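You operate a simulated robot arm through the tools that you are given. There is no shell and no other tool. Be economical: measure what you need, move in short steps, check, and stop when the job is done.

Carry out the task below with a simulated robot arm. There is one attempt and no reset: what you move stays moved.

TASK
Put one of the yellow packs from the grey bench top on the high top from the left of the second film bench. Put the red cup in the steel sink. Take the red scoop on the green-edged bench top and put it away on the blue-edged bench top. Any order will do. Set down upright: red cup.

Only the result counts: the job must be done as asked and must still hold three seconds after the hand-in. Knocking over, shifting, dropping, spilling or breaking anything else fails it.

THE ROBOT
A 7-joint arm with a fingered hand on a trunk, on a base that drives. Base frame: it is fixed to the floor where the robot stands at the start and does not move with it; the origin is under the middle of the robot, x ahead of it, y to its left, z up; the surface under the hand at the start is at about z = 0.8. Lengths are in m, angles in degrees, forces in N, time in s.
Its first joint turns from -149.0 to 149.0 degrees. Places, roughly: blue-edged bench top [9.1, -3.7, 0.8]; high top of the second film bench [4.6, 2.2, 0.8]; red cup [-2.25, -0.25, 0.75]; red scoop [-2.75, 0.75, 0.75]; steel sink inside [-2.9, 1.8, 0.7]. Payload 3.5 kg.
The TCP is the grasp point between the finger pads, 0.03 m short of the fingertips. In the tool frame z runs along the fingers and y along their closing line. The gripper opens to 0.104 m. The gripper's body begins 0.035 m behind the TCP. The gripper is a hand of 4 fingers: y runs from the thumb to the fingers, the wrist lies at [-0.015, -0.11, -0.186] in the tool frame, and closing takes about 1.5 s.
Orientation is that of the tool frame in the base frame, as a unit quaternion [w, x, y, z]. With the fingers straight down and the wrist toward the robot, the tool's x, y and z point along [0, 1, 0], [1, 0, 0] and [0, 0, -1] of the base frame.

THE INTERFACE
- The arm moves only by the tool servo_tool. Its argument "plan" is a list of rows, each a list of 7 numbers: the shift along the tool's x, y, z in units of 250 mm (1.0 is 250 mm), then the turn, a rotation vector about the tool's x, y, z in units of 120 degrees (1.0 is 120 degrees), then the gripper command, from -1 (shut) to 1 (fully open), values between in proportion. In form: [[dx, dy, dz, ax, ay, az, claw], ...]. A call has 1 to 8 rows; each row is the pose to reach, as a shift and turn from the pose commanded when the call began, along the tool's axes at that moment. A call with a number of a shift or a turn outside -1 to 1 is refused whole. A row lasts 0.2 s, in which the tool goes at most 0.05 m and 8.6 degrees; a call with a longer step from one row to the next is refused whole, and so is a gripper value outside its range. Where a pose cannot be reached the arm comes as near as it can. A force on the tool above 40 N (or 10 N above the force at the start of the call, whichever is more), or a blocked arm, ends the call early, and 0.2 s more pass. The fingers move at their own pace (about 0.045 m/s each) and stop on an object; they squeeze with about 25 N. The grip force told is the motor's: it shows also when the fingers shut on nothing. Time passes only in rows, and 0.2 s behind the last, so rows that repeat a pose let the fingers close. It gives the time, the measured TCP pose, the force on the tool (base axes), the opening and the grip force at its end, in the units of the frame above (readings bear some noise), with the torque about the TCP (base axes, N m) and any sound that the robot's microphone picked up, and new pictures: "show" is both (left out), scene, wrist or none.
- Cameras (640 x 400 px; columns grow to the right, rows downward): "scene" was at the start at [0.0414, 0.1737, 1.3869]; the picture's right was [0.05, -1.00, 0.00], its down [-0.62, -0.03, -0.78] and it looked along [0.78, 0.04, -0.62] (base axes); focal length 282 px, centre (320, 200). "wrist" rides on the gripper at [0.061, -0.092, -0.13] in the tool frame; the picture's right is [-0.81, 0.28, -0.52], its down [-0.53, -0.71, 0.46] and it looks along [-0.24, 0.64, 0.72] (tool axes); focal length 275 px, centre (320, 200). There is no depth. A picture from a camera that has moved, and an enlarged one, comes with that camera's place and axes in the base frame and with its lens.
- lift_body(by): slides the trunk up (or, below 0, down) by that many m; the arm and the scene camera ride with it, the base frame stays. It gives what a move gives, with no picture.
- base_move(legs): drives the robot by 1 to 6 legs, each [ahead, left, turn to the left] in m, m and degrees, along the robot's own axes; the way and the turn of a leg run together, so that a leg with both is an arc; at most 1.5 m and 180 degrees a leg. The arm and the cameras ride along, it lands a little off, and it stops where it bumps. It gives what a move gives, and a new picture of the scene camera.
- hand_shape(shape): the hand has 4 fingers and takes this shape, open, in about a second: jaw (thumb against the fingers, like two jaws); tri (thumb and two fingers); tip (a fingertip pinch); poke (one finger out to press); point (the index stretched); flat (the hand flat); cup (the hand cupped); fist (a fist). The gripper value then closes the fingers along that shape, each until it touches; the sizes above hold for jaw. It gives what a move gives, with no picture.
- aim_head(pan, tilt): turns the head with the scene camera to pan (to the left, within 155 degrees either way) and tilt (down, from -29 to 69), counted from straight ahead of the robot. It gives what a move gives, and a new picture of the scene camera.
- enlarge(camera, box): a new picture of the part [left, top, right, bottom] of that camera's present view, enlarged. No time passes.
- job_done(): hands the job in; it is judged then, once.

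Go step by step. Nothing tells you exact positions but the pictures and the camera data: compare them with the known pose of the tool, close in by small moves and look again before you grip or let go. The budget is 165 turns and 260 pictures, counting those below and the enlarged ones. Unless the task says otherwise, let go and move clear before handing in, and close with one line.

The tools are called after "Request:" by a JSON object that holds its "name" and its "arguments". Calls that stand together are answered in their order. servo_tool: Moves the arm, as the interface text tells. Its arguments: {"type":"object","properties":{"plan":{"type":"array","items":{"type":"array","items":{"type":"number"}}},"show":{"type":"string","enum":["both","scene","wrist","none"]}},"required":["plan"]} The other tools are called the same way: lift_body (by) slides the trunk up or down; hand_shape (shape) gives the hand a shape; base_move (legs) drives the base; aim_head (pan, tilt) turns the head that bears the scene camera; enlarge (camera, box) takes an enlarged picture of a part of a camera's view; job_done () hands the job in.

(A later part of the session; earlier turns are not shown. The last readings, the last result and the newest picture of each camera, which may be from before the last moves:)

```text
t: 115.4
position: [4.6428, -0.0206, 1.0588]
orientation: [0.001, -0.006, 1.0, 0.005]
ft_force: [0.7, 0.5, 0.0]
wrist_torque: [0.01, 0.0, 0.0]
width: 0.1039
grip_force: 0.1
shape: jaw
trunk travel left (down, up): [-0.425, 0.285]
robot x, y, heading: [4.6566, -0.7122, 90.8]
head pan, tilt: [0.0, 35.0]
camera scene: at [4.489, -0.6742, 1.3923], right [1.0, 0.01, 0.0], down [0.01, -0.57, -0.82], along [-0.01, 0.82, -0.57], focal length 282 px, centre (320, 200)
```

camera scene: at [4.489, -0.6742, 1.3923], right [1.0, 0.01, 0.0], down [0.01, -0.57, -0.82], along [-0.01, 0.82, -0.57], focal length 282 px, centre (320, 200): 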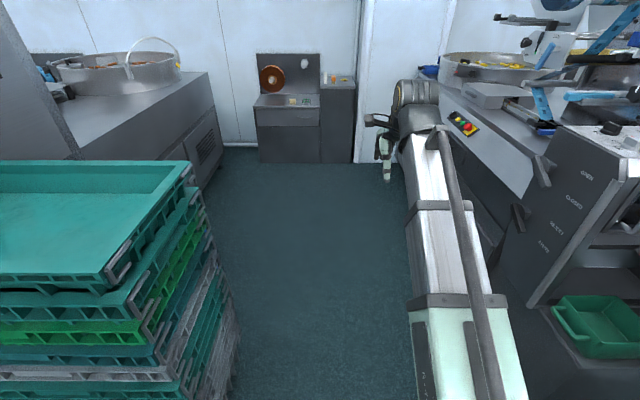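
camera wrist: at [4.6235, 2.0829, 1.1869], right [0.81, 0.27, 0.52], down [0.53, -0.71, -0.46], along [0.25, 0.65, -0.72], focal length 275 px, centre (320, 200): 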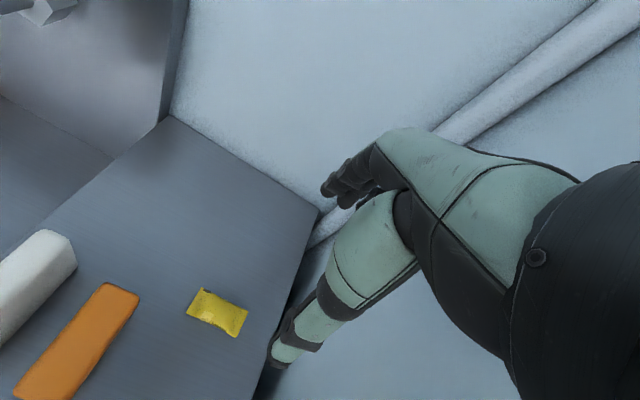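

Continuing back to the aisle, turning to face −x and driving along y≈−2.1.

Request:
{"name": "base_move", "arguments": {"legs": [[-1.4, 0, 0], [0, 0, 89.2], [1.3, 0, 0]]}}

Request:
{"name": "aim_head", "arguments": {"pan": 0, "tilt": 30}}

```text
t: 132.0
position: [2.7045, -2.1164, 1.0587]
orientation: [0.004, 0.72, -0.694, -0.004]
ft_force: [-0.5, 0.4, 0.4]
wrist_torque: [0.03, 0.01, -0.02]
width: 0.1036
grip_force: 0.2
shape: jaw
trunk travel left (down, up): [-0.425, 0.285]
robot x, y, heading: [3.3976, -2.0848, -177.9]
head pan, tilt: [0.0, 35.0]
camera scene: at [3.3626, -2.2554, 1.3923], right [-0.04, 1.0, 0.0], down [0.57, 0.02, -0.82], along [-0.82, -0.03, -0.57], focal length 282 px, centre (320, 200)
```

scene: 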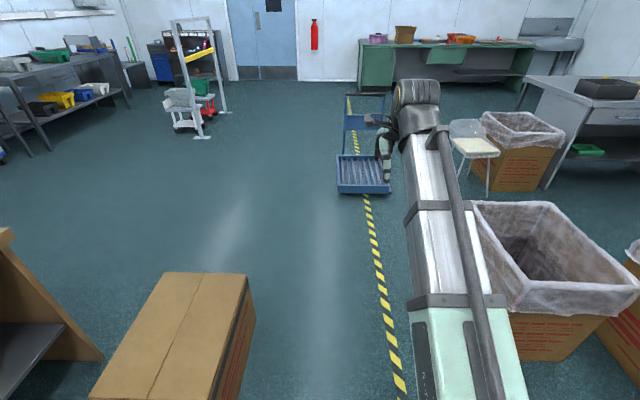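

```text
t: 132.6
position: [2.7054, -2.1155, 1.0575]
orientation: [0.004, 0.72, -0.694, -0.003]
ft_force: [0.9, -0.1, 1.1]
wrist_torque: [0.01, 0.03, 0.05]
width: 0.1033
grip_force: 0.1
shape: jaw
trunk travel left (down, up): [-0.425, 0.285]
robot x, y, heading: [3.4019, -2.0818, -177.8]
head pan, tilt: [0.0, 30.0]
camera scene: at [3.3602, -2.2555, 1.4001], right [-0.04, 1.0, 0.0], down [0.5, 0.02, -0.87], along [-0.87, -0.03, -0.5], focal length 282 px, centre (320, 200)
```

scene: 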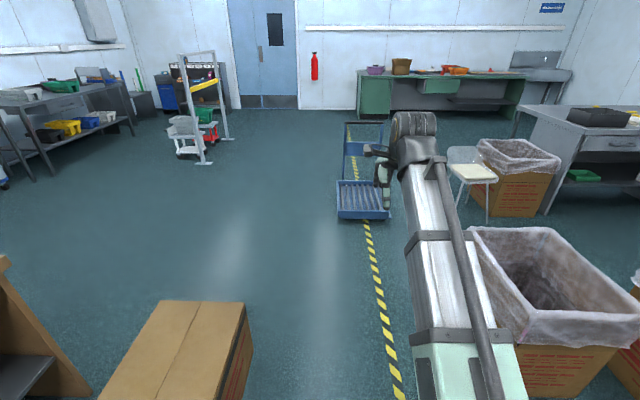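

Path is clear: on to x≈1.9, sidestep to y≈−2.75, then past the trolley.

Request:
{"name": "base_move", "arguments": {"legs": [[1.5, 0, -2.2], [0, 0.62, 0], [1.2, 0, 0], [1.1, 0, 0]]}}

```text
t: 154.1
position: [-1.0799, -2.9155, 1.0595]
orientation: [0.004, 0.728, -0.685, -0.004]
ft_force: [0.7, 0.8, 0.5]
wrist_torque: [0.02, -0.01, 0.0]
width: 0.1036
grip_force: 0.0
shape: jaw
trunk travel left (down, up): [-0.425, 0.285]
robot x, y, heading: [-0.3834, -2.866, -176.4]
head pan, tilt: [0.0, 30.0]
camera scene: at [-0.4203, -3.0386, 1.4001], right [-0.06, 1.0, 0.0], down [0.5, 0.03, -0.87], along [-0.86, -0.05, -0.5], focal length 282 px, centre (320, 200)
```

scene: 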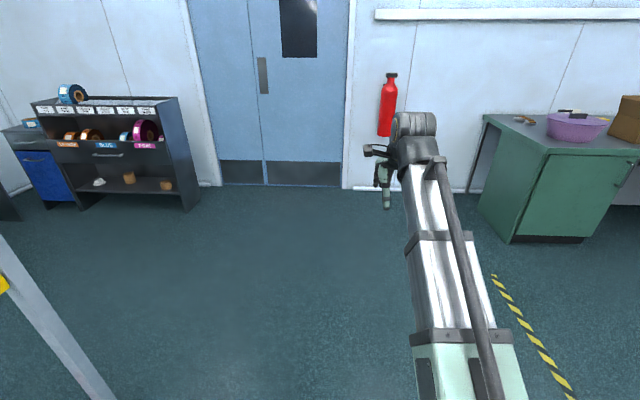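

Now across to the green-edged bench: forward a bit and strafe right to y≈−0.25.

Request:
{"name": "base_move", "arguments": {"legs": [[0.6, 0, -3.6], [0, -1.3, 0], [0, -1.3, 0]]}}

Request:
{"name": "aim_head", "arguments": {"pan": 0, "tilt": 35}}

```text
t: 170.0
position: [-1.6269, -0.2253, 1.0597]
orientation: [-0.003, -0.703, 0.712, 0.004]
ft_force: [-0.4, -0.1, 0.2]
wrist_torque: [-0.01, 0.0, 0.01]
width: 0.1039
grip_force: 0.0
shape: jaw
trunk travel left (down, up): [-0.425, 0.285]
robot x, y, heading: [-0.9315, -0.2259, 179.4]
head pan, tilt: [0.0, 30.0]
camera scene: at [-0.9789, -0.3969, 1.4001], right [0.01, 1.0, 0.0], down [0.5, -0.01, -0.87], along [-0.87, 0.01, -0.5], focal length 282 px, centre (320, 200)
```

scene: 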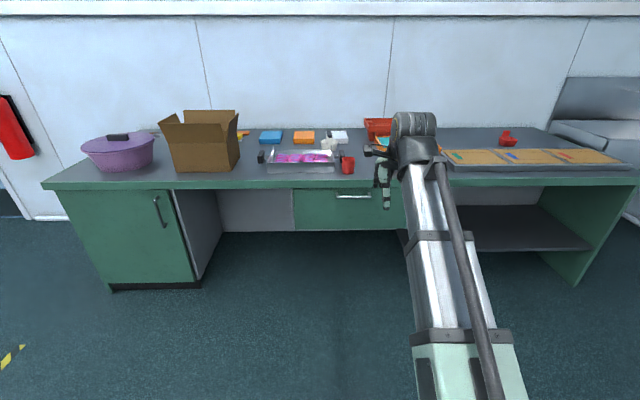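

```text
t: 170.6
position: [-1.6278, -0.2261, 1.0585]
orientation: [-0.003, -0.703, 0.711, 0.004]
ft_force: [0.6, -0.5, 0.1]
wrist_torque: [0.0, -0.02, 0.03]
width: 0.1035
grip_force: 0.1
shape: jaw
trunk travel left (down, up): [-0.425, 0.285]
robot x, y, heading: [-0.927, -0.2276, 179.2]
head pan, tilt: [0.0, 35.0]
camera scene: at [-0.9765, -0.3969, 1.3923], right [0.01, 1.0, 0.0], down [0.57, -0.01, -0.82], along [-0.82, 0.01, -0.57], focal length 282 px, centre (320, 200)
```

scene: 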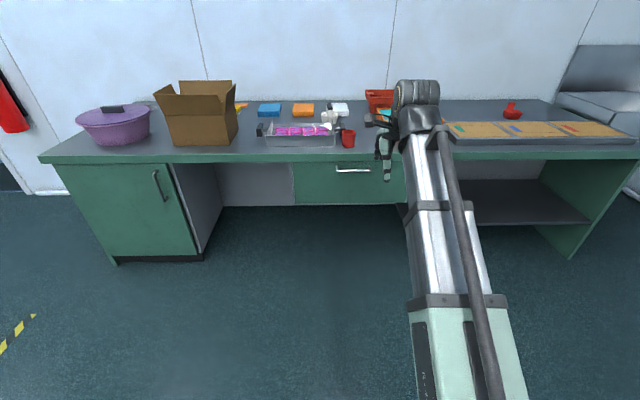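

The red cup stands at about (−2.36, −0.23) near the front edge, between the tray and an object with a dark clip. I drive closer, stopping short.

Request:
{"name": "base_move", "arguments": {"legs": [[0.6, 0, 0.6]]}}

Request:
{"name": "enlarge", "arguments": {"camera": "wrist", "box": [0, 0, 640, 400]}}

Request:
{"name": "aim_head", "arguments": {"pan": 0, "tilt": 45}}

```text
t: 174.0
position: [-2.2263, -0.2259, 1.0583]
orientation: [-0.004, -0.705, 0.709, 0.005]
ft_force: [1.2, -0.9, -0.1]
wrist_torque: [-0.04, -0.01, 0.02]
width: 0.1037
grip_force: 0.0
shape: jaw
trunk travel left (down, up): [-0.425, 0.285]
robot x, y, heading: [-1.5285, -0.2226, 179.8]
head pan, tilt: [0.0, 35.0]
camera scene: at [-1.5731, -0.3924, 1.3923], right [0.0, 1.0, 0.0], down [0.57, 0.0, -0.82], along [-0.82, 0.0, -0.57], focal length 282 px, centre (320, 200)
```

scene: 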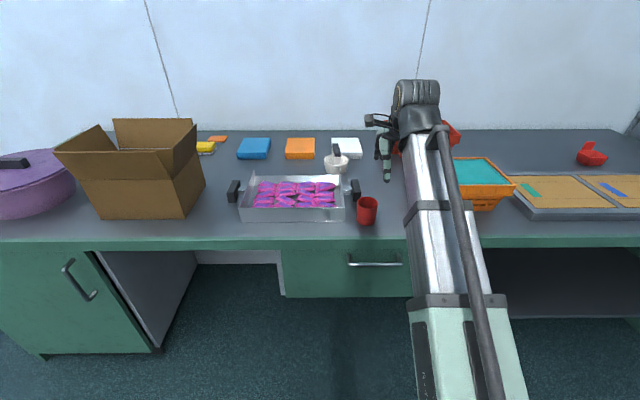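

```text
1.00 times, centred on (320, 200) of wrist (not enlarged: the box is as wide or as high as the picture)
camera zoom: at [-2.1326, -0.287, 1.1866], right [-0.27, 0.81, 0.52], down [0.71, 0.53, -0.46], along [-0.65, 0.25, -0.72], focal length 275 px, centre (320, 200)
```

zoom: 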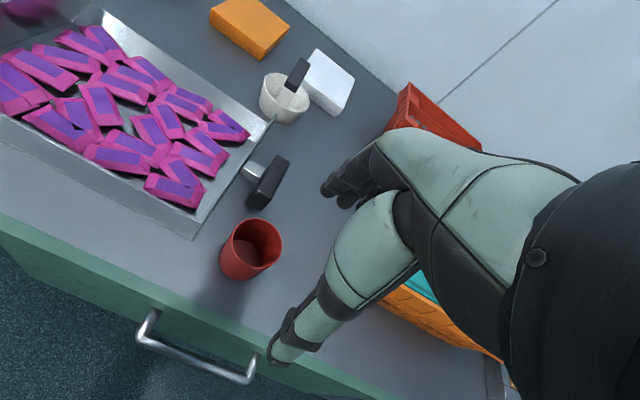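

```text
t: 174.7
position: [-2.2252, -0.2257, 1.058]
orientation: [-0.004, -0.705, 0.709, 0.004]
ft_force: [0.5, 0.9, -0.9]
wrist_torque: [-0.03, 0.01, 0.0]
width: 0.1035
grip_force: 0.1
shape: jaw
trunk travel left (down, up): [-0.425, 0.285]
robot x, y, heading: [-1.5277, -0.2214, 179.6]
head pan, tilt: [0.0, 45.0]
camera scene: at [-1.5664, -0.3924, 1.3775], right [0.0, 1.0, 0.0], down [0.71, 0.0, -0.71], along [-0.71, 0.0, -0.71], focal length 282 px, centre (320, 200)
```

scene: 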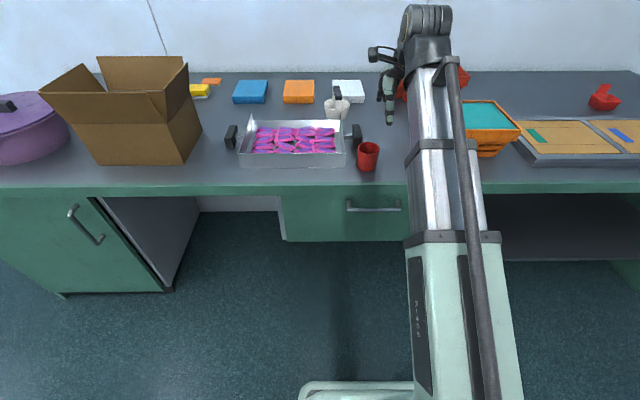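

The cup's centre is about (−2.305, −0.232), rim ⌀≈7 cm, with the tray handle just behind it. I turn the hand 45° so the fingers come in on the free (−x,+y) side, and move above the cup.

Request:
{"name": "servo_tool", "arguments": {"plan": [[0.0, 0.06, 0, 0, 0, 0.065, 1], [0.01, 0.12, 0, 0, 0, 0.13, 1], [0.015, 0.18, 0, 0, 0, 0.195, 1], [0.02, 0.24, 0, 0, 0, 0.26, 1], [0.024, 0.3, 0, 0, 0, 0.32, 1], [0.024, 0.32, 0.1, 0, 0, 0.375, 1], [0.024, 0.32, 0.25, 0, 0, 0.375, 1]]}}

```text
t: 176.3
position: [-2.3049, -0.2329, 0.9986]
orientation: [-0.004, -0.381, 0.924, 0.002]
ft_force: [0.2, -0.2, -0.5]
wrist_torque: [0.0, -0.03, 0.04]
width: 0.1036
grip_force: 0.1
shape: jaw
trunk travel left (down, up): [-0.425, 0.285]
robot x, y, heading: [-1.5285, -0.22, 179.9]
head pan, tilt: [0.0, 45.0]
camera scene: at [-1.5664, -0.3925, 1.3775], right [0.0, 1.0, 0.0], down [0.71, 0.0, -0.71], along [-0.71, 0.0, -0.71], focal length 282 px, centre (320, 200)
camera wrist: at [-2.2827, -0.3406, 1.1271], right [0.39, 0.77, 0.51], down [0.88, -0.13, -0.46], along [-0.29, 0.63, -0.72], focal length 275 px, centre (320, 200)
```

scene: 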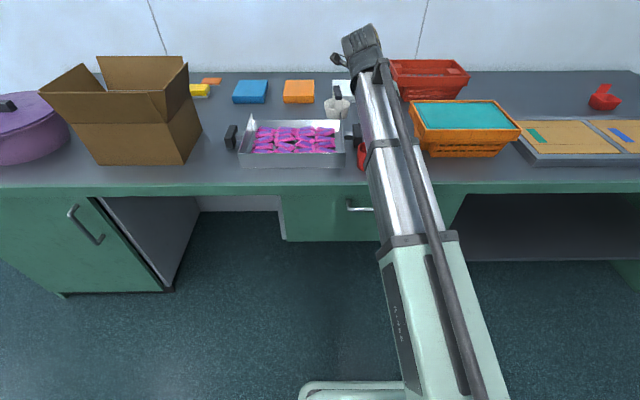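
wrist: 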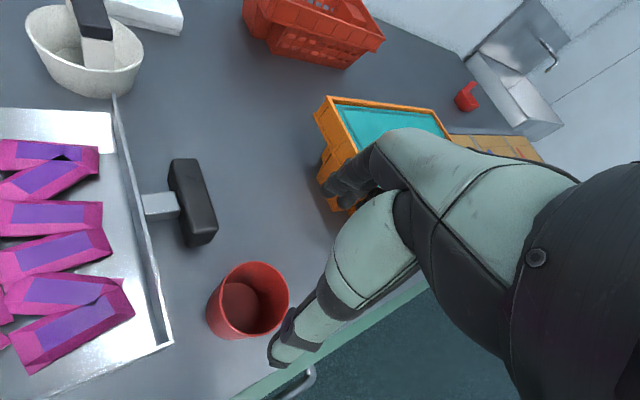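

The cup is centred at about (−2.30, −0.231), well aligned. I lower to just around the rim.

Request:
{"name": "servo_tool", "arguments": {"plan": [[0, 0, 0.15, 0, 0, 0, 1], [0, 0, 0.3, 0, 0, 0, 1], [0, 0, 0.4, 0, 0, 0, 1]]}}

```text
t: 177.1
position: [-2.3103, -0.2304, 0.8971]
orientation: [-0.005, -0.38, 0.925, 0.003]
ft_force: [-0.2, -0.2, 0.1]
wrist_torque: [0.0, -0.02, -0.03]
width: 0.1039
grip_force: 0.2
shape: jaw
trunk travel left (down, up): [-0.425, 0.285]
robot x, y, heading: [-1.5327, -0.2257, 179.6]
head pan, tilt: [0.0, 45.0]
camera scene: at [-1.5664, -0.3924, 1.3775], right [0.0, 1.0, 0.0], down [0.71, 0.0, -0.71], along [-0.71, 0.0, -0.71], focal length 282 px, centre (320, 200)
camera wrist: at [-2.2879, -0.3383, 1.0266], right [0.39, 0.77, 0.51], down [0.88, -0.13, -0.46], along [-0.29, 0.63, -0.72], focal length 275 px, centre (320, 200)
```

scene: 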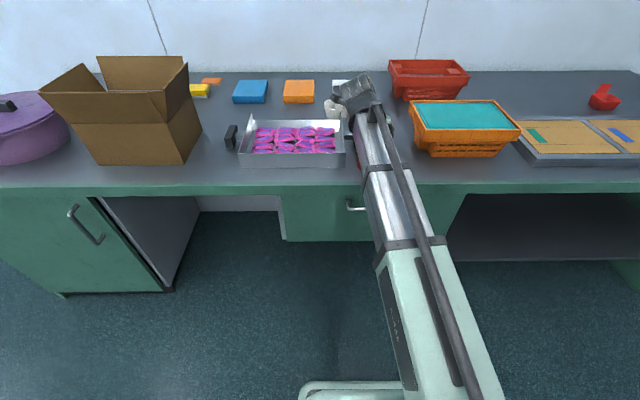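
wrist: 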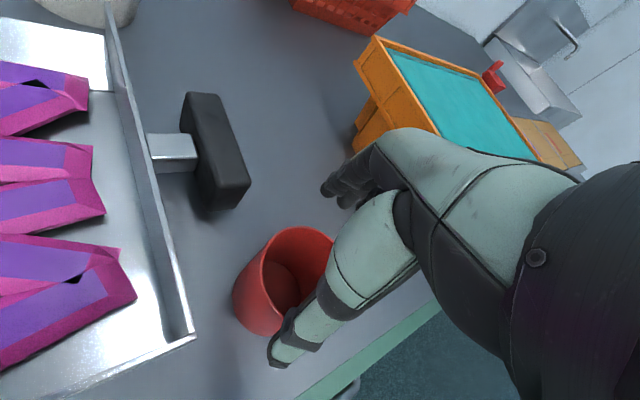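

Slight offset toward the fingers; I correct by a few millimetres and go down around the cup.

Request:
{"name": "servo_tool", "arguments": {"plan": [[-0.015, -0.022, 0, 0, 0, 0, 1], [-0.015, -0.022, 0.07, 0, 0, 0, 1], [-0.015, -0.022, 0.13, 0, 0, 0, 1], [-0.015, -0.022, 0.18, 0, 0, 0, 1]], "show": "wrist"}}

```text
t: 178.1
position: [-2.3007, -0.2337, 0.852]
orientation: [-0.004, -0.38, 0.925, 0.002]
ft_force: [0.6, 0.0, 0.2]
wrist_torque: [-0.01, 0.0, 0.0]
width: 0.1038
grip_force: 0.1
shape: jaw
trunk travel left (down, up): [-0.425, 0.285]
robot x, y, heading: [-1.525, -0.2218, 179.9]
head pan, tilt: [0.0, 45.0]
camera wrist: at [-2.279, -0.3406, 0.9815], right [0.39, 0.77, 0.51], down [0.88, -0.13, -0.46], along [-0.29, 0.63, -0.72], focal length 275 px, centre (320, 200)
```

wrist: 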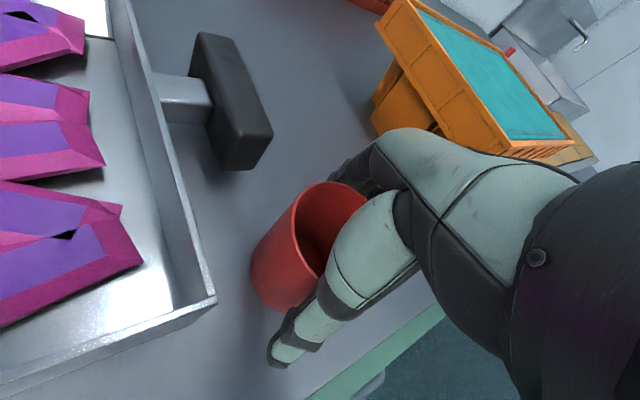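

The cup is between thumb and fingers with no contact. I close.

Request:
{"name": "servo_tool", "arguments": {"plan": [[0, 0, 0, 0, 0, 0, 0.6], [0, 0, 0, 0, 0, 0, 0.3], [0, 0, 0, 0, 0, 0, 0], [0, 0, 0, 0, 0, 0, -0.3], [0, 0, 0, 0, 0, 0, -0.6], [0, 0, 0, 0, 0, 0, -1], [0, 0, 0, 0, 0, 0, -1]], "show": "wrist"}}

```text
t: 179.7
position: [-2.302, -0.2332, 0.8527]
orientation: [-0.005, -0.38, 0.925, 0.002]
ft_force: [0.3, -0.2, -0.6]
wrist_torque: [0.03, 0.0, -0.01]
width: 0.0542
grip_force: 25.6
shape: jaw
trunk travel left (down, up): [-0.425, 0.285]
robot x, y, heading: [-1.5325, -0.2228, 179.8]
head pan, tilt: [0.0, 45.0]
camera wrist: at [-2.279, -0.3406, 0.9815], right [0.39, 0.77, 0.51], down [0.88, -0.13, -0.46], along [-0.29, 0.63, -0.72], focal length 275 px, centre (320, 200)
```

wrist: 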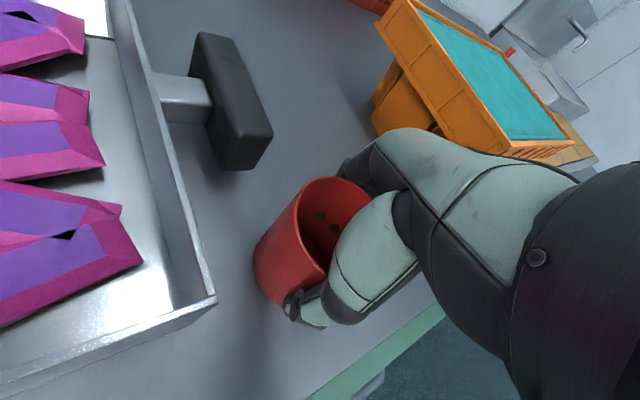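

Gripped (width 0.054, 25 N). I lift straight up.

Request:
{"name": "servo_tool", "arguments": {"plan": [[0, 0, -0.08, 0, 0, 0, -1], [0, 0, -0.25, 0, 0, 0, -1], [0, 0, -0.45, 0, 0, 0, -1], [0, 0, -0.65, 0, 0, 0, -1], [0, 0, -0.85, 0, 0, 0, -1], [0, 0, -1.0, 0, 0, 0, -1]]}}

```text
t: 181.1
position: [-2.2952, -0.2329, 1.1076]
orientation: [-0.004, -0.38, 0.925, 0.001]
ft_force: [0.9, 0.2, -1.1]
wrist_torque: [-0.01, -0.01, -0.02]
width: 0.0543
grip_force: 24.5
shape: jaw
trunk travel left (down, up): [-0.425, 0.285]
robot x, y, heading: [-1.5296, -0.2231, 179.7]
head pan, tilt: [0.0, 45.0]
camera scene: at [-1.5665, -0.3924, 1.3774], right [0.0, 1.0, 0.0], down [0.71, 0.0, -0.71], along [-0.71, 0.0, -0.71], focal length 282 px, centre (320, 200)
camera wrist: at [-2.2738, -0.3397, 1.2353], right [0.39, 0.77, 0.51], down [0.88, -0.13, -0.46], along [-0.29, 0.63, -0.72], focal length 275 px, centre (320, 200)
```

scene: 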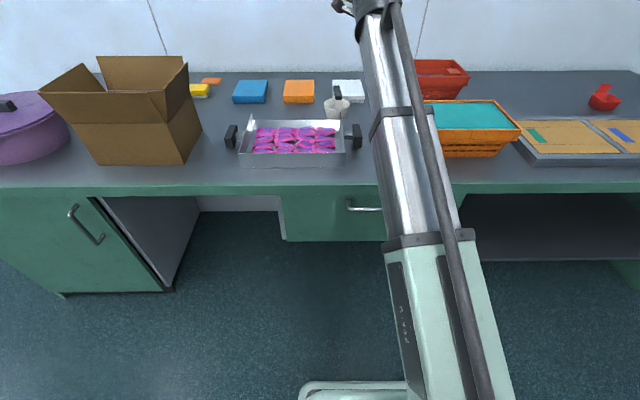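
wrist: 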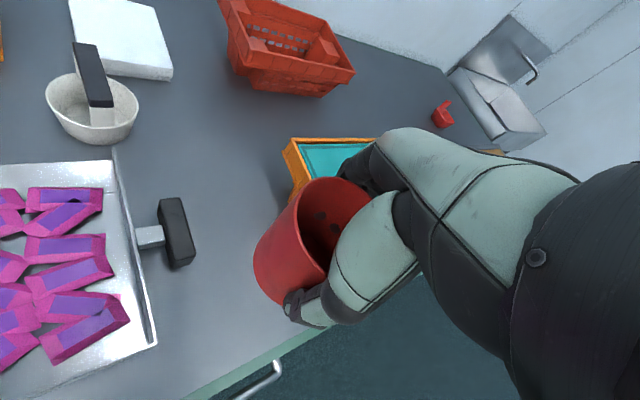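

The cup is held. I back off and strafe right toward the sink.

Request:
{"name": "base_move", "arguments": {"legs": [[-0.5, 0, 0.2], [0, -1.0, 0], [0, -0.95, 0]]}}

Request:
{"name": "aim_head", "arguments": {"pan": 0, "tilt": 32}}

```text
t: 193.4
position: [-1.8171, 1.683, 1.1055]
orientation: [-0.004, -0.399, 0.917, 0.001]
ft_force: [0.7, -0.8, -1.0]
wrist_torque: [0.02, 0.0, 0.02]
width: 0.054
grip_force: 24.7
shape: jaw
trunk travel left (down, up): [-0.425, 0.285]
robot x, y, heading: [-1.0506, 1.7226, -177.7]
head pan, tilt: [0.0, 45.0]
camera scene: at [-1.0811, 1.5537, 1.3775], right [-0.04, 1.0, 0.0], down [0.71, 0.03, -0.71], along [-0.71, -0.03, -0.71], focal length 282 px, centre (320, 200)
```

scene: 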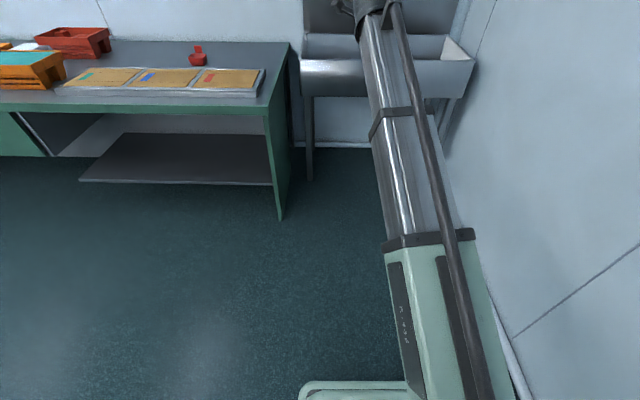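

```text
t: 194.1
position: [-1.8163, 1.6838, 1.1061]
orientation: [-0.005, -0.4, 0.916, 0.002]
ft_force: [0.6, 0.1, -0.5]
wrist_torque: [0.02, -0.02, 0.0]
width: 0.0543
grip_force: 24.8
shape: jaw
trunk travel left (down, up): [-0.425, 0.285]
robot x, y, heading: [-1.0491, 1.726, -177.9]
head pan, tilt: [0.0, 32.0]
camera scene: at [-1.0894, 1.5534, 1.3969], right [-0.04, 1.0, 0.0], down [0.53, 0.02, -0.85], along [-0.85, -0.03, -0.53], focal length 282 px, centre (320, 200)
```

scene: 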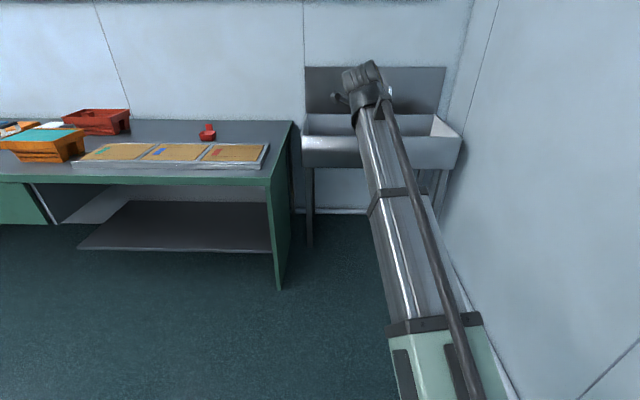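

The sink spans about y 1.41–2.3, x −2.69 to −3.1, rim z≈0.83; the tap is near y≈2.0. I approach so the cup comes near (−2.85, 1.70).

Request:
{"name": "base_move", "arguments": {"legs": [[0.93, -0.045, -2.1]]}}

Request:
{"name": "aim_head", "arguments": {"pan": 0, "tilt": 45}}

Request:
{"name": "servo_tool", "arguments": {"plan": [[0, 0, 0, 0, 0, 0, -1]], "show": "wrist"}}

```text
t: 199.0
position: [-2.7521, 1.7458, 1.1046]
orientation: [-0.005, -0.38, 0.925, 0.002]
ft_force: [0.0, 0.6, -0.2]
wrist_torque: [0.0, -0.03, 0.01]
width: 0.0542
grip_force: 25.3
shape: jaw
trunk travel left (down, up): [-0.425, 0.285]
robot x, y, heading: [-1.9873, 1.7564, 179.7]
head pan, tilt: [0.0, 32.0]
camera scene: at [-2.0318, 1.5855, 1.397], right [0.0, 1.0, 0.0], down [0.53, 0.0, -0.85], along [-0.85, 0.0, -0.53], focal length 282 px, centre (320, 200)
```

scene: 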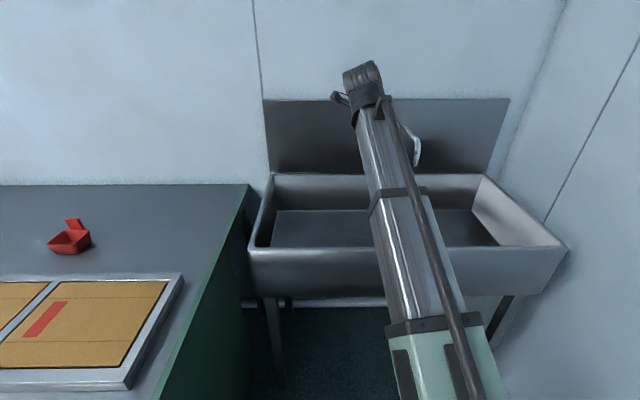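

```text
t: 199.8
position: [-2.753, 1.7461, 1.106]
orientation: [-0.004, -0.38, 0.925, 0.003]
ft_force: [0.4, 0.0, -0.7]
wrist_torque: [0.02, 0.0, -0.03]
width: 0.0547
grip_force: 24.6
shape: jaw
trunk travel left (down, up): [-0.425, 0.285]
robot x, y, heading: [-1.9865, 1.7539, 179.8]
head pan, tilt: [0.0, 45.0]
camera scene: at [-2.0236, 1.5855, 1.3775], right [0.0, 1.0, 0.0], down [0.71, 0.0, -0.71], along [-0.71, 0.0, -0.71], focal length 282 px, centre (320, 200)
```

scene: 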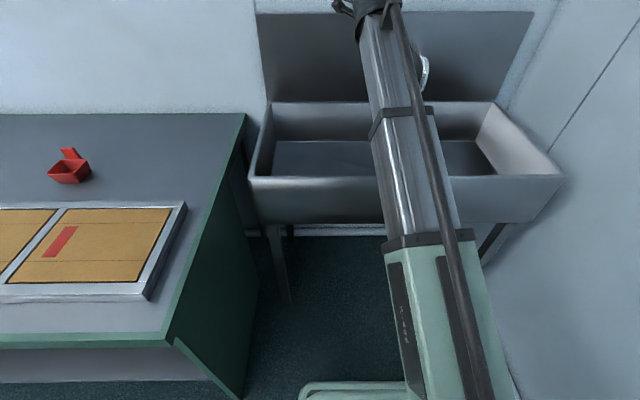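

```text
t: 200.2
position: [-2.7528, 1.7461, 1.1058]
orientation: [-0.005, -0.38, 0.925, 0.002]
ft_force: [0.0, 0.3, -0.7]
wrist_torque: [-0.01, 0.02, -0.01]
width: 0.0542
grip_force: 25.1
shape: jaw
trunk travel left (down, up): [-0.425, 0.285]
robot x, y, heading: [-1.987, 1.7545, 179.7]
head pan, tilt: [0.0, 45.0]
camera wrist: at [-2.7309, 1.6383, 1.2348], right [0.39, 0.77, 0.51], down [0.88, -0.13, -0.46], along [-0.29, 0.63, -0.72], focal length 275 px, centre (320, 200)
```

wrist: 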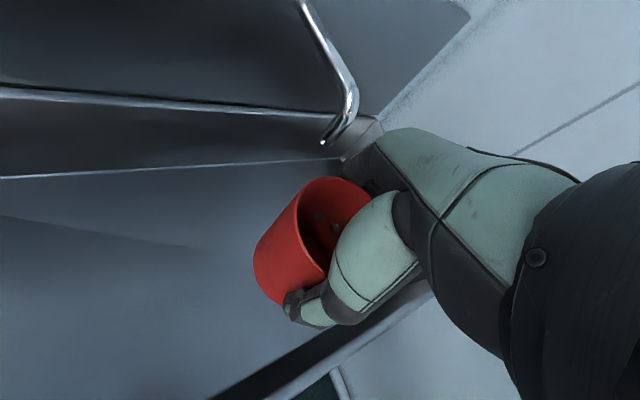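

The sink floor is about z=0.70, interior x −2.67…−3.08; the tap spout is near (−2.95, 1.93). I shift the cup to about (−2.86, 1.68), clear of the tap.

Request:
{"name": "servo_tool", "arguments": {"plan": [[0.12, 0.03, 0, 0, 0, 0, -1], [0.25, 0.06, 0, 0, 0, 0, -1], [0.37, 0.09, 0, 0, 0, 0, -1], [0.49, 0.116, 0.0, 0, 0, 0, -1], [0.49, 0.116, 0.2, 0, 0, 0, -1], [0.49, 0.116, 0.4, 0, 0, 0, -1]]}}

```text
t: 201.6
position: [-2.8626, 1.6804, 1.0035]
orientation: [-0.006, -0.381, 0.925, 0.002]
ft_force: [0.1, 0.4, -0.4]
wrist_torque: [0.02, -0.01, 0.02]
width: 0.0541
grip_force: 25.3
shape: jaw
trunk travel left (down, up): [-0.425, 0.285]
robot x, y, heading: [-1.9863, 1.7574, 179.9]
head pan, tilt: [0.0, 45.0]
camera scene: at [-2.0236, 1.5855, 1.3776], right [0.0, 1.0, 0.0], down [0.71, 0.0, -0.71], along [-0.71, 0.0, -0.71], focal length 282 px, centre (320, 200)
camera wrist: at [-2.8397, 1.5724, 1.1327], right [0.39, 0.77, 0.51], down [0.88, -0.13, -0.46], along [-0.29, 0.63, -0.72], focal length 275 px, centre (320, 200)
```

scene: 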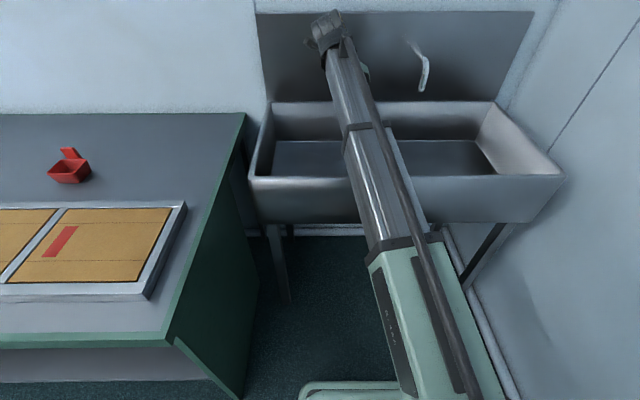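
wrist: 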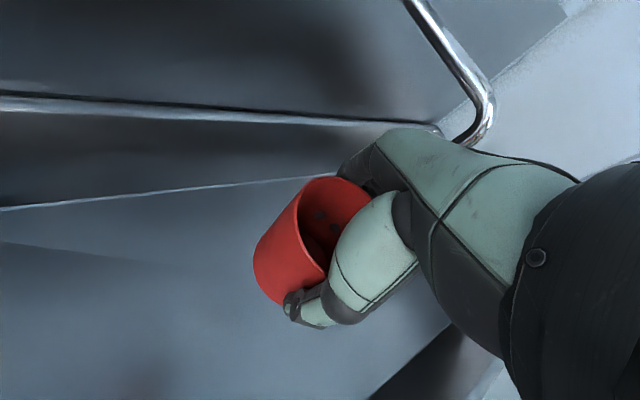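

I lower the cup into the sink in steps.

Request:
{"name": "servo_tool", "arguments": {"plan": [[0, 0, 0.15, 0, 0, 0, -1], [0, 0, 0.3, 0, 0, 0, -1], [0, 0, 0.45, 0, 0, 0, -1], [0, 0, 0.6, 0, 0, 0, -1], [0, 0, 0.7, 0, 0, 0, -1]]}}

```text
t: 202.8
position: [-2.8631, 1.681, 0.829]
orientation: [-0.004, -0.381, 0.925, 0.002]
ft_force: [-0.2, -0.3, -0.7]
wrist_torque: [-0.02, 0.0, 0.01]
width: 0.0537
grip_force: 25.1
shape: jaw
trunk travel left (down, up): [-0.425, 0.285]
robot x, y, heading: [-1.9858, 1.7593, 179.7]
head pan, tilt: [0.0, 45.0]
camera scene: at [-2.0236, 1.5855, 1.3775], right [0.0, 1.0, 0.0], down [0.71, 0.0, -0.71], along [-0.71, 0.0, -0.71], focal length 282 px, centre (320, 200)
camera wrist: at [-2.8404, 1.5735, 0.9592], right [0.39, 0.77, 0.51], down [0.88, -0.13, -0.46], along [-0.29, 0.63, -0.72], focal length 275 px, centre (320, 200)
```

scene: 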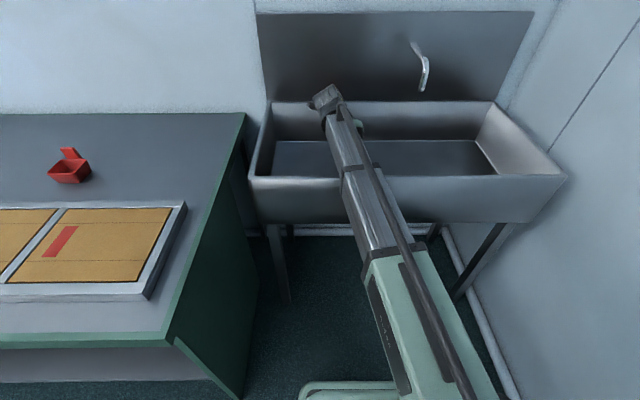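
wrist: 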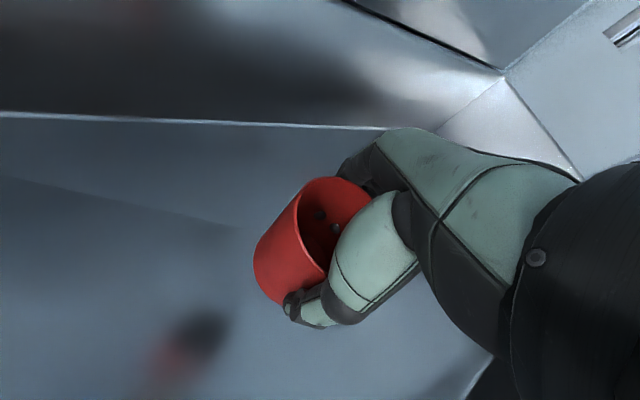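

Nearing the floor; I continue slowly until contact.

Request:
{"name": "servo_tool", "arguments": {"plan": [[0, 0, 0.04, 0, 0, 0, -1], [0, 0, 0.08, 0, 0, 0, -1], [0, 0, 0.11, 0, 0, 0, -1], [0, 0, 0.14, 0, 0, 0, -1], [0, 0, 0.165, 0, 0, 0, -1]], "show": "wrist"}}

```text
t: 204.0
position: [-2.8645, 1.6809, 0.7893]
orientation: [-0.005, -0.381, 0.925, 0.002]
ft_force: [-1.2, 0.6, 0.2]
wrist_torque: [0.01, 0.0, 0.04]
width: 0.0541
grip_force: 24.5
shape: jaw
trunk travel left (down, up): [-0.425, 0.285]
robot x, y, heading: [-1.9881, 1.7534, 179.7]
head pan, tilt: [0.0, 45.0]
camera wrist: at [-2.841, 1.5732, 0.9182], right [0.39, 0.77, 0.51], down [0.88, -0.13, -0.46], along [-0.29, 0.63, -0.72], focal length 275 px, centre (320, 200)
```

wrist: 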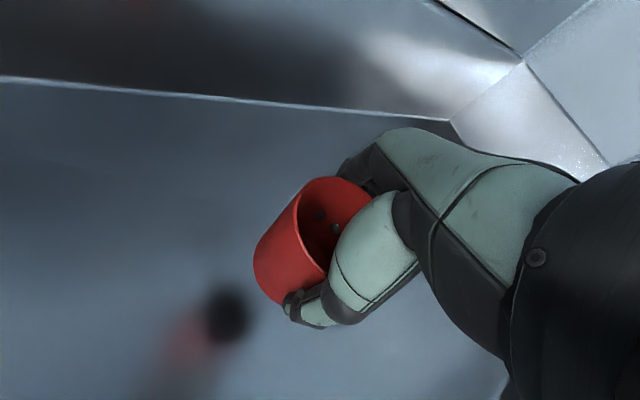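

No contact yet; the reflection shows a few centimetres left. Continuing finely.

Request:
{"name": "servo_tool", "arguments": {"plan": [[0, 0, 0.02, 0, 0, 0, -1], [0, 0, 0.04, 0, 0, 0, -1], [0, 0, 0.06, 0, 0, 0, -1], [0, 0, 0.08, 0, 0, 0, -1], [0, 0, 0.1, 0, 0, 0, -1], [0, 0, 0.12, 0, 0, 0, -1]], "show": "wrist"}}

```text
t: 205.4
position: [-2.8634, 1.6784, 0.7613]
orientation: [-0.004, -0.381, 0.925, 0.002]
ft_force: [-0.2, -0.6, -1.2]
wrist_torque: [-0.01, -0.02, -0.02]
width: 0.0543
grip_force: 24.8
shape: jaw
trunk travel left (down, up): [-0.425, 0.285]
robot x, y, heading: [-1.9884, 1.7517, 179.7]
head pan, tilt: [0.0, 45.0]
camera wrist: at [-2.8408, 1.5713, 0.8895], right [0.39, 0.77, 0.51], down [0.88, -0.13, -0.46], along [-0.29, 0.63, -0.72], focal length 275 px, centre (320, 200)
```

wrist: 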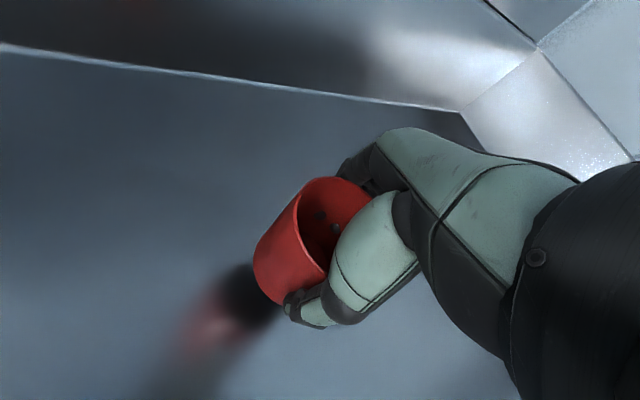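

Still closing in; continue finely.

Request:
{"name": "servo_tool", "arguments": {"plan": [[0, 0, 0.015, 0, 0, 0, -1], [0, 0, 0.03, 0, 0, 0, -1], [0, 0, 0.045, 0, 0, 0, -1], [0, 0, 0.06, 0, 0, 0, -1], [0, 0, 0.075, 0, 0, 0, -1], [0, 0, 0.09, 0, 0, 0, -1]], "show": "wrist"}}

```text
t: 206.8
position: [-2.8639, 1.6805, 0.7367]
orientation: [-0.004, -0.38, 0.925, 0.001]
ft_force: [0.2, -0.2, -1.1]
wrist_torque: [-0.01, 0.0, -0.03]
width: 0.0539
grip_force: 25.0
shape: jaw
trunk travel left (down, up): [-0.425, 0.285]
robot x, y, heading: [-1.985, 1.7535, 179.8]
head pan, tilt: [0.0, 45.0]
camera wrist: at [-2.8413, 1.5726, 0.8668], right [0.39, 0.77, 0.51], down [0.88, -0.13, -0.46], along [-0.29, 0.63, -0.72], focal length 275 px, centre (320, 200)
```

wrist: 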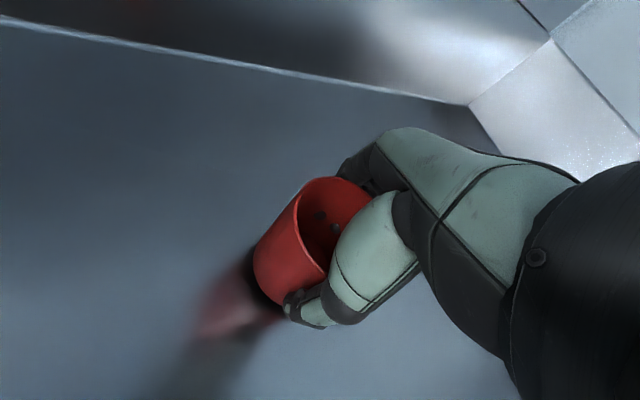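

Almost down. Another fine descent, checking the forearm over the sink rim too.

Request:
{"name": "servo_tool", "arguments": {"plan": [[0, 0, 0.012, 0, 0, 0, -1], [0, 0, 0.024, 0, 0, 0, -1], [0, 0, 0.036, 0, 0, 0, -1], [0, 0, 0.048, 0, 0, 0, -1], [0, 0, 0.06, 0, 0, 0, -1]]}}

```text
t: 208.0
position: [-2.8624, 1.68, 0.7283]
orientation: [-0.008, -0.382, 0.924, 0.003]
ft_force: [-1.6, -0.1, 37.2]
wrist_torque: [0.0, 0.09, -0.04]
width: 0.0551
grip_force: 25.0
shape: jaw
trunk travel left (down, up): [-0.425, 0.285]
robot x, y, heading: [-1.9817, 1.7521, 179.9]
head pan, tilt: [0.0, 45.0]
camera scene: at [-2.02, 1.5858, 1.3781], right [0.0, 1.0, 0.0], down [0.71, 0.0, -0.71], along [-0.71, 0.0, -0.71], focal length 282 px, centre (320, 200)
camera wrist: at [-2.8394, 1.5726, 0.8568], right [0.39, 0.77, 0.51], down [0.87, -0.13, -0.47], along [-0.29, 0.63, -0.72], focal length 275 px, centre (320, 200)
```

scene: 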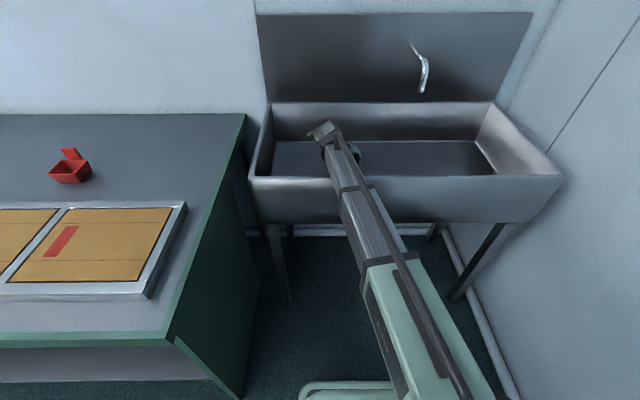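
wrist: 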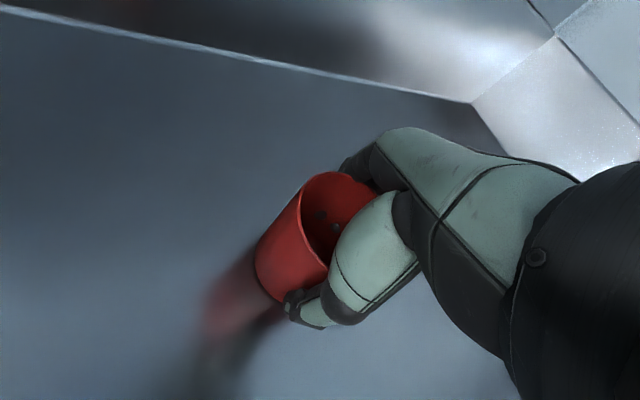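

Contact force passes through the cup (37 N, no torque), so it stands on the sink floor. I relax the pressure and then open.

Request:
{"name": "servo_tool", "arguments": {"plan": [[0, 0, -0.03, 0, 0, 0, -1], [0, 0, -0.03, 0, 0, 0, -1]], "show": "none"}}

```text
t: 208.6
position: [-2.8624, 1.6811, 0.73]
orientation: [-0.002, -0.38, 0.925, 0.0]
ft_force: [0.0, 0.1, 3.1]
wrist_torque: [0.03, 0.03, -0.02]
width: 0.0547
grip_force: 25.1
shape: jaw
trunk travel left (down, up): [-0.425, 0.285]
robot x, y, heading: [-1.9881, 1.7569, 179.5]
head pan, tilt: [0.0, 45.0]
```

Request:
{"name": "servo_tool", "arguments": {"plan": [[0, 0, 0, 0, 0, 0, -0.5], [0, 0, 0, 0, 0, 0, 0], [0, 0, 0, 0, 0, 0, 0.4], [0, 0, 0, 0, 0, 0, 0.8], [0, 0, 0, 0, 0, 0, 1], [0, 0, 0, 0, 0, 0, 1], [0, 0, 0, 0, 0, 0, 1]], "show": "wrist"}}

```text
t: 210.2
position: [-2.863, 1.6797, 0.7312]
orientation: [-0.004, -0.38, 0.925, 0.002]
ft_force: [0.3, -0.4, -0.3]
wrist_torque: [-0.02, 0.01, 0.04]
width: 0.1036
grip_force: 0.0
shape: jaw
trunk travel left (down, up): [-0.425, 0.285]
robot x, y, heading: [-1.987, 1.7575, 179.9]
head pan, tilt: [0.0, 45.0]
camera wrist: at [-2.8405, 1.5723, 0.8601], right [0.39, 0.77, 0.51], down [0.88, -0.13, -0.46], along [-0.29, 0.63, -0.72], focal length 275 px, centre (320, 200)
```

wrist: 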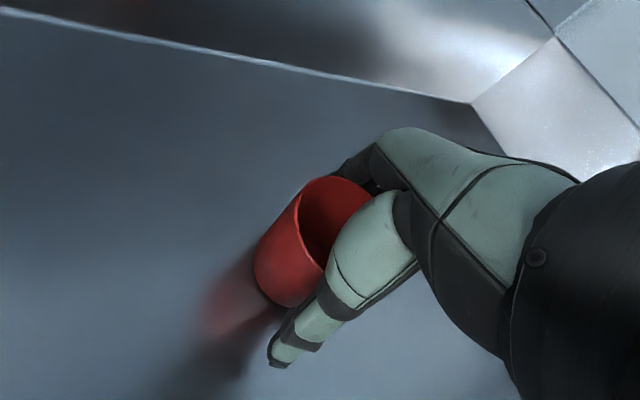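

The cup stands free. I lift straight up.

Request:
{"name": "servo_tool", "arguments": {"plan": [[0, 0, -0.06, 0, 0, 0, 1], [0, 0, -0.15, 0, 0, 0, 1], [0, 0, -0.3, 0, 0, 0, 1], [0, 0, -0.5, 0, 0, 0, 1], [0, 0, -0.7, 0, 0, 0, 1], [0, 0, -0.9, 0, 0, 0, 1], [0, 0, -1.0, 0, 0, 0, 1]]}}

```text
t: 211.8
position: [-2.8607, 1.6809, 0.9826]
orientation: [-0.003, -0.38, 0.925, 0.001]
ft_force: [0.1, 1.0, 0.5]
wrist_torque: [0.0, -0.01, 0.01]
width: 0.1039
grip_force: 0.0
shape: jaw
trunk travel left (down, up): [-0.425, 0.285]
robot x, y, heading: [-1.9868, 1.7541, 180.1]
head pan, tilt: [0.0, 45.0]
camera scene: at [-2.0235, 1.5855, 1.3775], right [0.0, 1.0, 0.0], down [0.71, 0.0, -0.71], along [-0.71, 0.0, -0.71], focal length 282 px, centre (320, 200)
camera wrist: at [-2.8385, 1.5743, 1.1109], right [0.39, 0.77, 0.51], down [0.88, -0.13, -0.46], along [-0.29, 0.63, -0.72], focal length 275 px, centre (320, 200)
```

scene: 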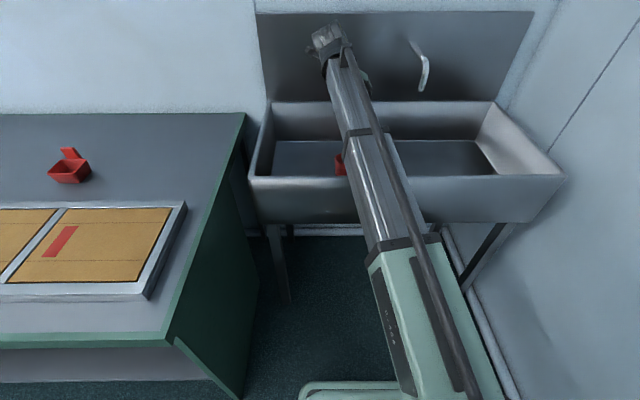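
wrist: 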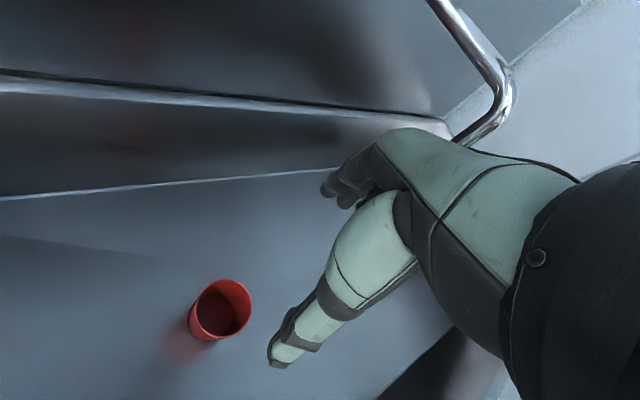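

The cup stands upright in the sink. Now I raise the hand a bit, and look at the scoop.

Request:
{"name": "servo_tool", "arguments": {"plan": [[0, 0, -0.15, 0, 0, -0.065, 1], [0, 0, -0.3, 0, 0, -0.13, 1], [-0.05, 0, -0.4, 0, 0, -0.195, 1], [-0.1, -0.1, -0.4, 0, 0, -0.26, 1], [-0.15, -0.2, -0.4, 0, 0, -0.32, 1], [-0.2, -0.35, -0.4, 0, 0, -0.375, 1]], "show": "none"}}

Request:
{"name": "enlarge", "arguments": {"camera": "scene", "box": [20, 130, 120, 193]}}

```text
t: 213.2
position: [-2.7651, 1.6521, 1.0813]
orientation: [-0.004, -0.706, 0.708, 0.004]
ft_force: [-1.3, -0.6, 0.6]
wrist_torque: [0.02, 0.01, 0.01]
width: 0.1037
grip_force: 0.1
shape: jaw
trunk travel left (down, up): [-0.425, 0.285]
robot x, y, heading: [-1.9873, 1.7545, 179.7]
head pan, tilt: [0.0, 45.0]
```

```text
6.35 times, centred on (70, 162) of scene
camera zoom: at [-2.0236, 1.5856, 1.3775], right [0.0, 1.0, 0.0], down [0.71, 0.0, -0.71], along [-0.71, 0.0, -0.71], focal length 1787 px, centre (1907, 444)
```

zoom: 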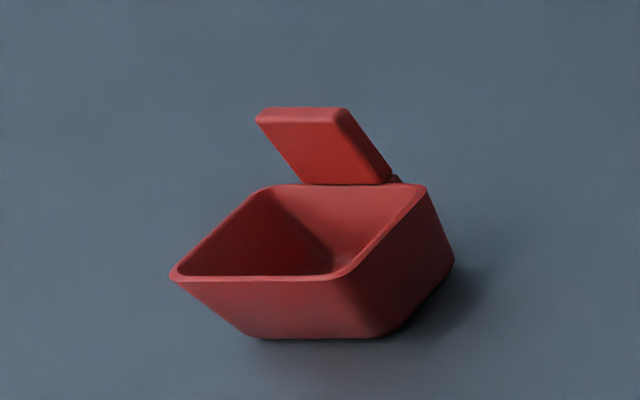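

The scoop is at about (−2.76, 0.76): a box about 9×7 cm with a handle on the far side. I back off, strafe left and approach for a close wrist-camera look.

Request:
{"name": "base_move", "arguments": {"legs": [[-0.35, 0, 0.3], [0, 0.95, 0], [0.2, 0, 0]]}}

Request:
{"name": "enlarge", "arguments": {"camera": "wrist", "box": [0, 0, 640, 400]}}

```text
t: 221.1
position: [-2.6275, 0.7443, 1.0811]
orientation: [-0.003, -0.701, 0.713, 0.003]
ft_force: [0.4, -0.6, -1.2]
wrist_torque: [-0.06, 0.02, 0.02]
width: 0.1037
grip_force: 0.0
shape: jaw
trunk travel left (down, up): [-0.425, 0.285]
robot x, y, heading: [-1.8425, 0.8363, 179.0]
head pan, tilt: [0.0, 45.0]
camera scene: at [-1.8854, 0.6659, 1.3775], right [0.02, 1.0, 0.0], down [0.71, -0.01, -0.71], along [-0.71, 0.01, -0.71], focal length 282 px, centre (320, 200)
```

scene: 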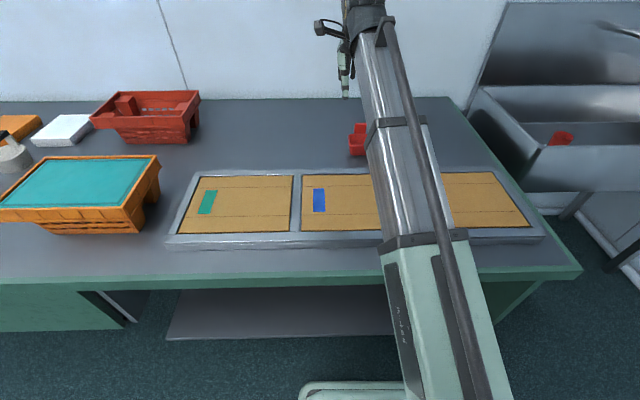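

```text
1.00 times, centred on (320, 200) of wrist (not enlarged: the box is as wide or as high as the picture)
camera zoom: at [-2.5347, 0.6814, 1.209], right [-0.26, 0.82, 0.52], down [0.72, 0.52, -0.46], along [-0.65, 0.26, -0.72], focal length 275 px, centre (320, 200)
```

zoom: 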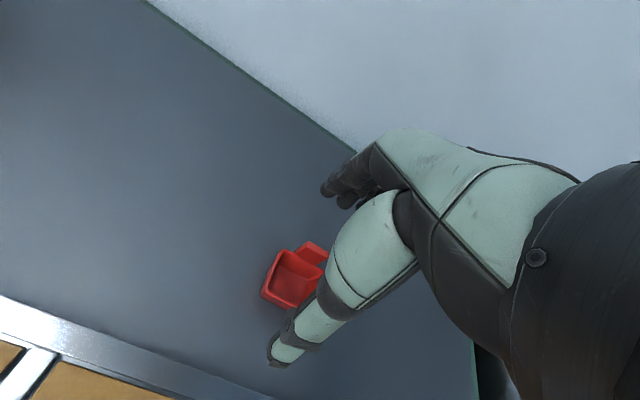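

The thumb hides the scoop. I turn the hand by 90° so its closing line runs across the handle (along y), staying high.

Request:
{"name": "servo_tool", "arguments": {"plan": [[0, 0.05, 0, 0, 0, 0.07, 1], [0, 0.1, 0, 0, 0, 0.14, 1], [0, 0.15, 0, 0, 0, 0.21, 1], [0, 0.2, 0, 0, 0, 0.28, 1], [0, 0.25, 0, 0, 0, 0.35, 1], [0, 0.3, 0, 0, 0, 0.42, 1], [0, 0.35, 0, 0, 0, 0.49, 1], [0, 0.4, 0, 0, 0, 0.56, 1]], "show": "none"}}

Request:
{"name": "servo_tool", "arguments": {"plan": [[0, 0, 0, 0, 0, 0.065, 1], [0, 0, 0, 0, 0, 0.13, 1], [0, 0, 0, 0, 0, 0.19, 1]]}}

```text
t: 222.9
position: [-2.7274, 0.7454, 1.0821]
orientation: [-0.005, -0.187, 0.982, 0.001]
ft_force: [-0.9, -0.2, -0.4]
wrist_torque: [0.0, 0.02, -0.01]
width: 0.1035
grip_force: 0.1
shape: jaw
trunk travel left (down, up): [-0.425, 0.285]
robot x, y, heading: [-1.8461, 0.8366, 179.2]
head pan, tilt: [0.0, 45.0]
```

```text
t: 223.7
position: [-2.699, 0.748, 1.0755]
orientation: [-0.009, 0.007, 1.0, 0.0]
ft_force: [-0.1, -1.0, -1.0]
wrist_torque: [-0.03, 0.01, 0.0]
width: 0.1035
grip_force: 0.0
shape: jaw
out of reach, approached as far as the arm can: row 2, 3
trunk travel left (down, up): [-0.425, 0.285]
robot x, y, heading: [-1.8478, 0.8369, 179.0]
head pan, tilt: [0.0, 45.0]
camera scene: at [-1.8852, 0.6659, 1.3775], right [0.02, 1.0, 0.0], down [0.71, -0.01, -0.71], along [-0.71, 0.01, -0.71], focal length 282 px, centre (320, 200)
camera wrist: at [-2.7595, 0.6583, 1.2052], right [0.82, 0.26, 0.5], down [0.51, -0.72, -0.46], along [0.24, 0.64, -0.73], focal length 275 px, centre (320, 200)
```

scene: 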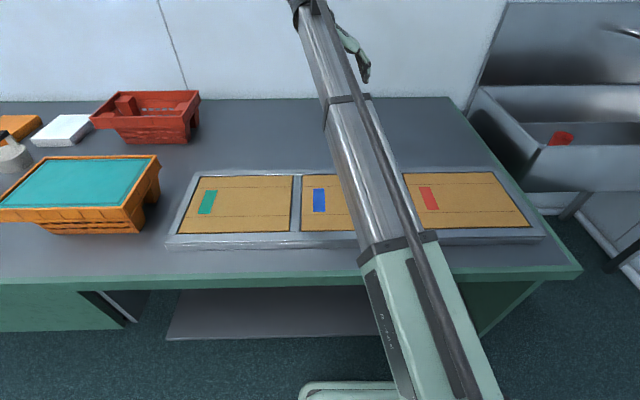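
wrist: 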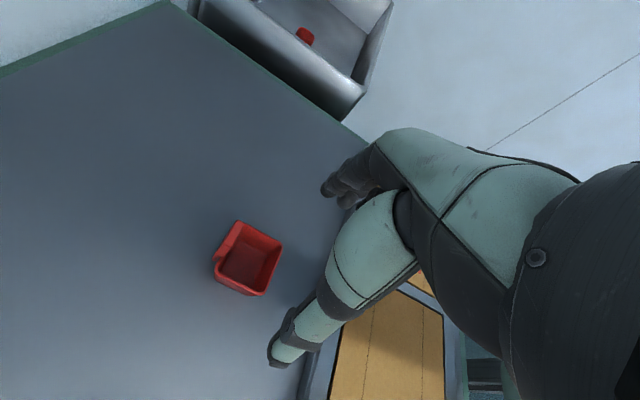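

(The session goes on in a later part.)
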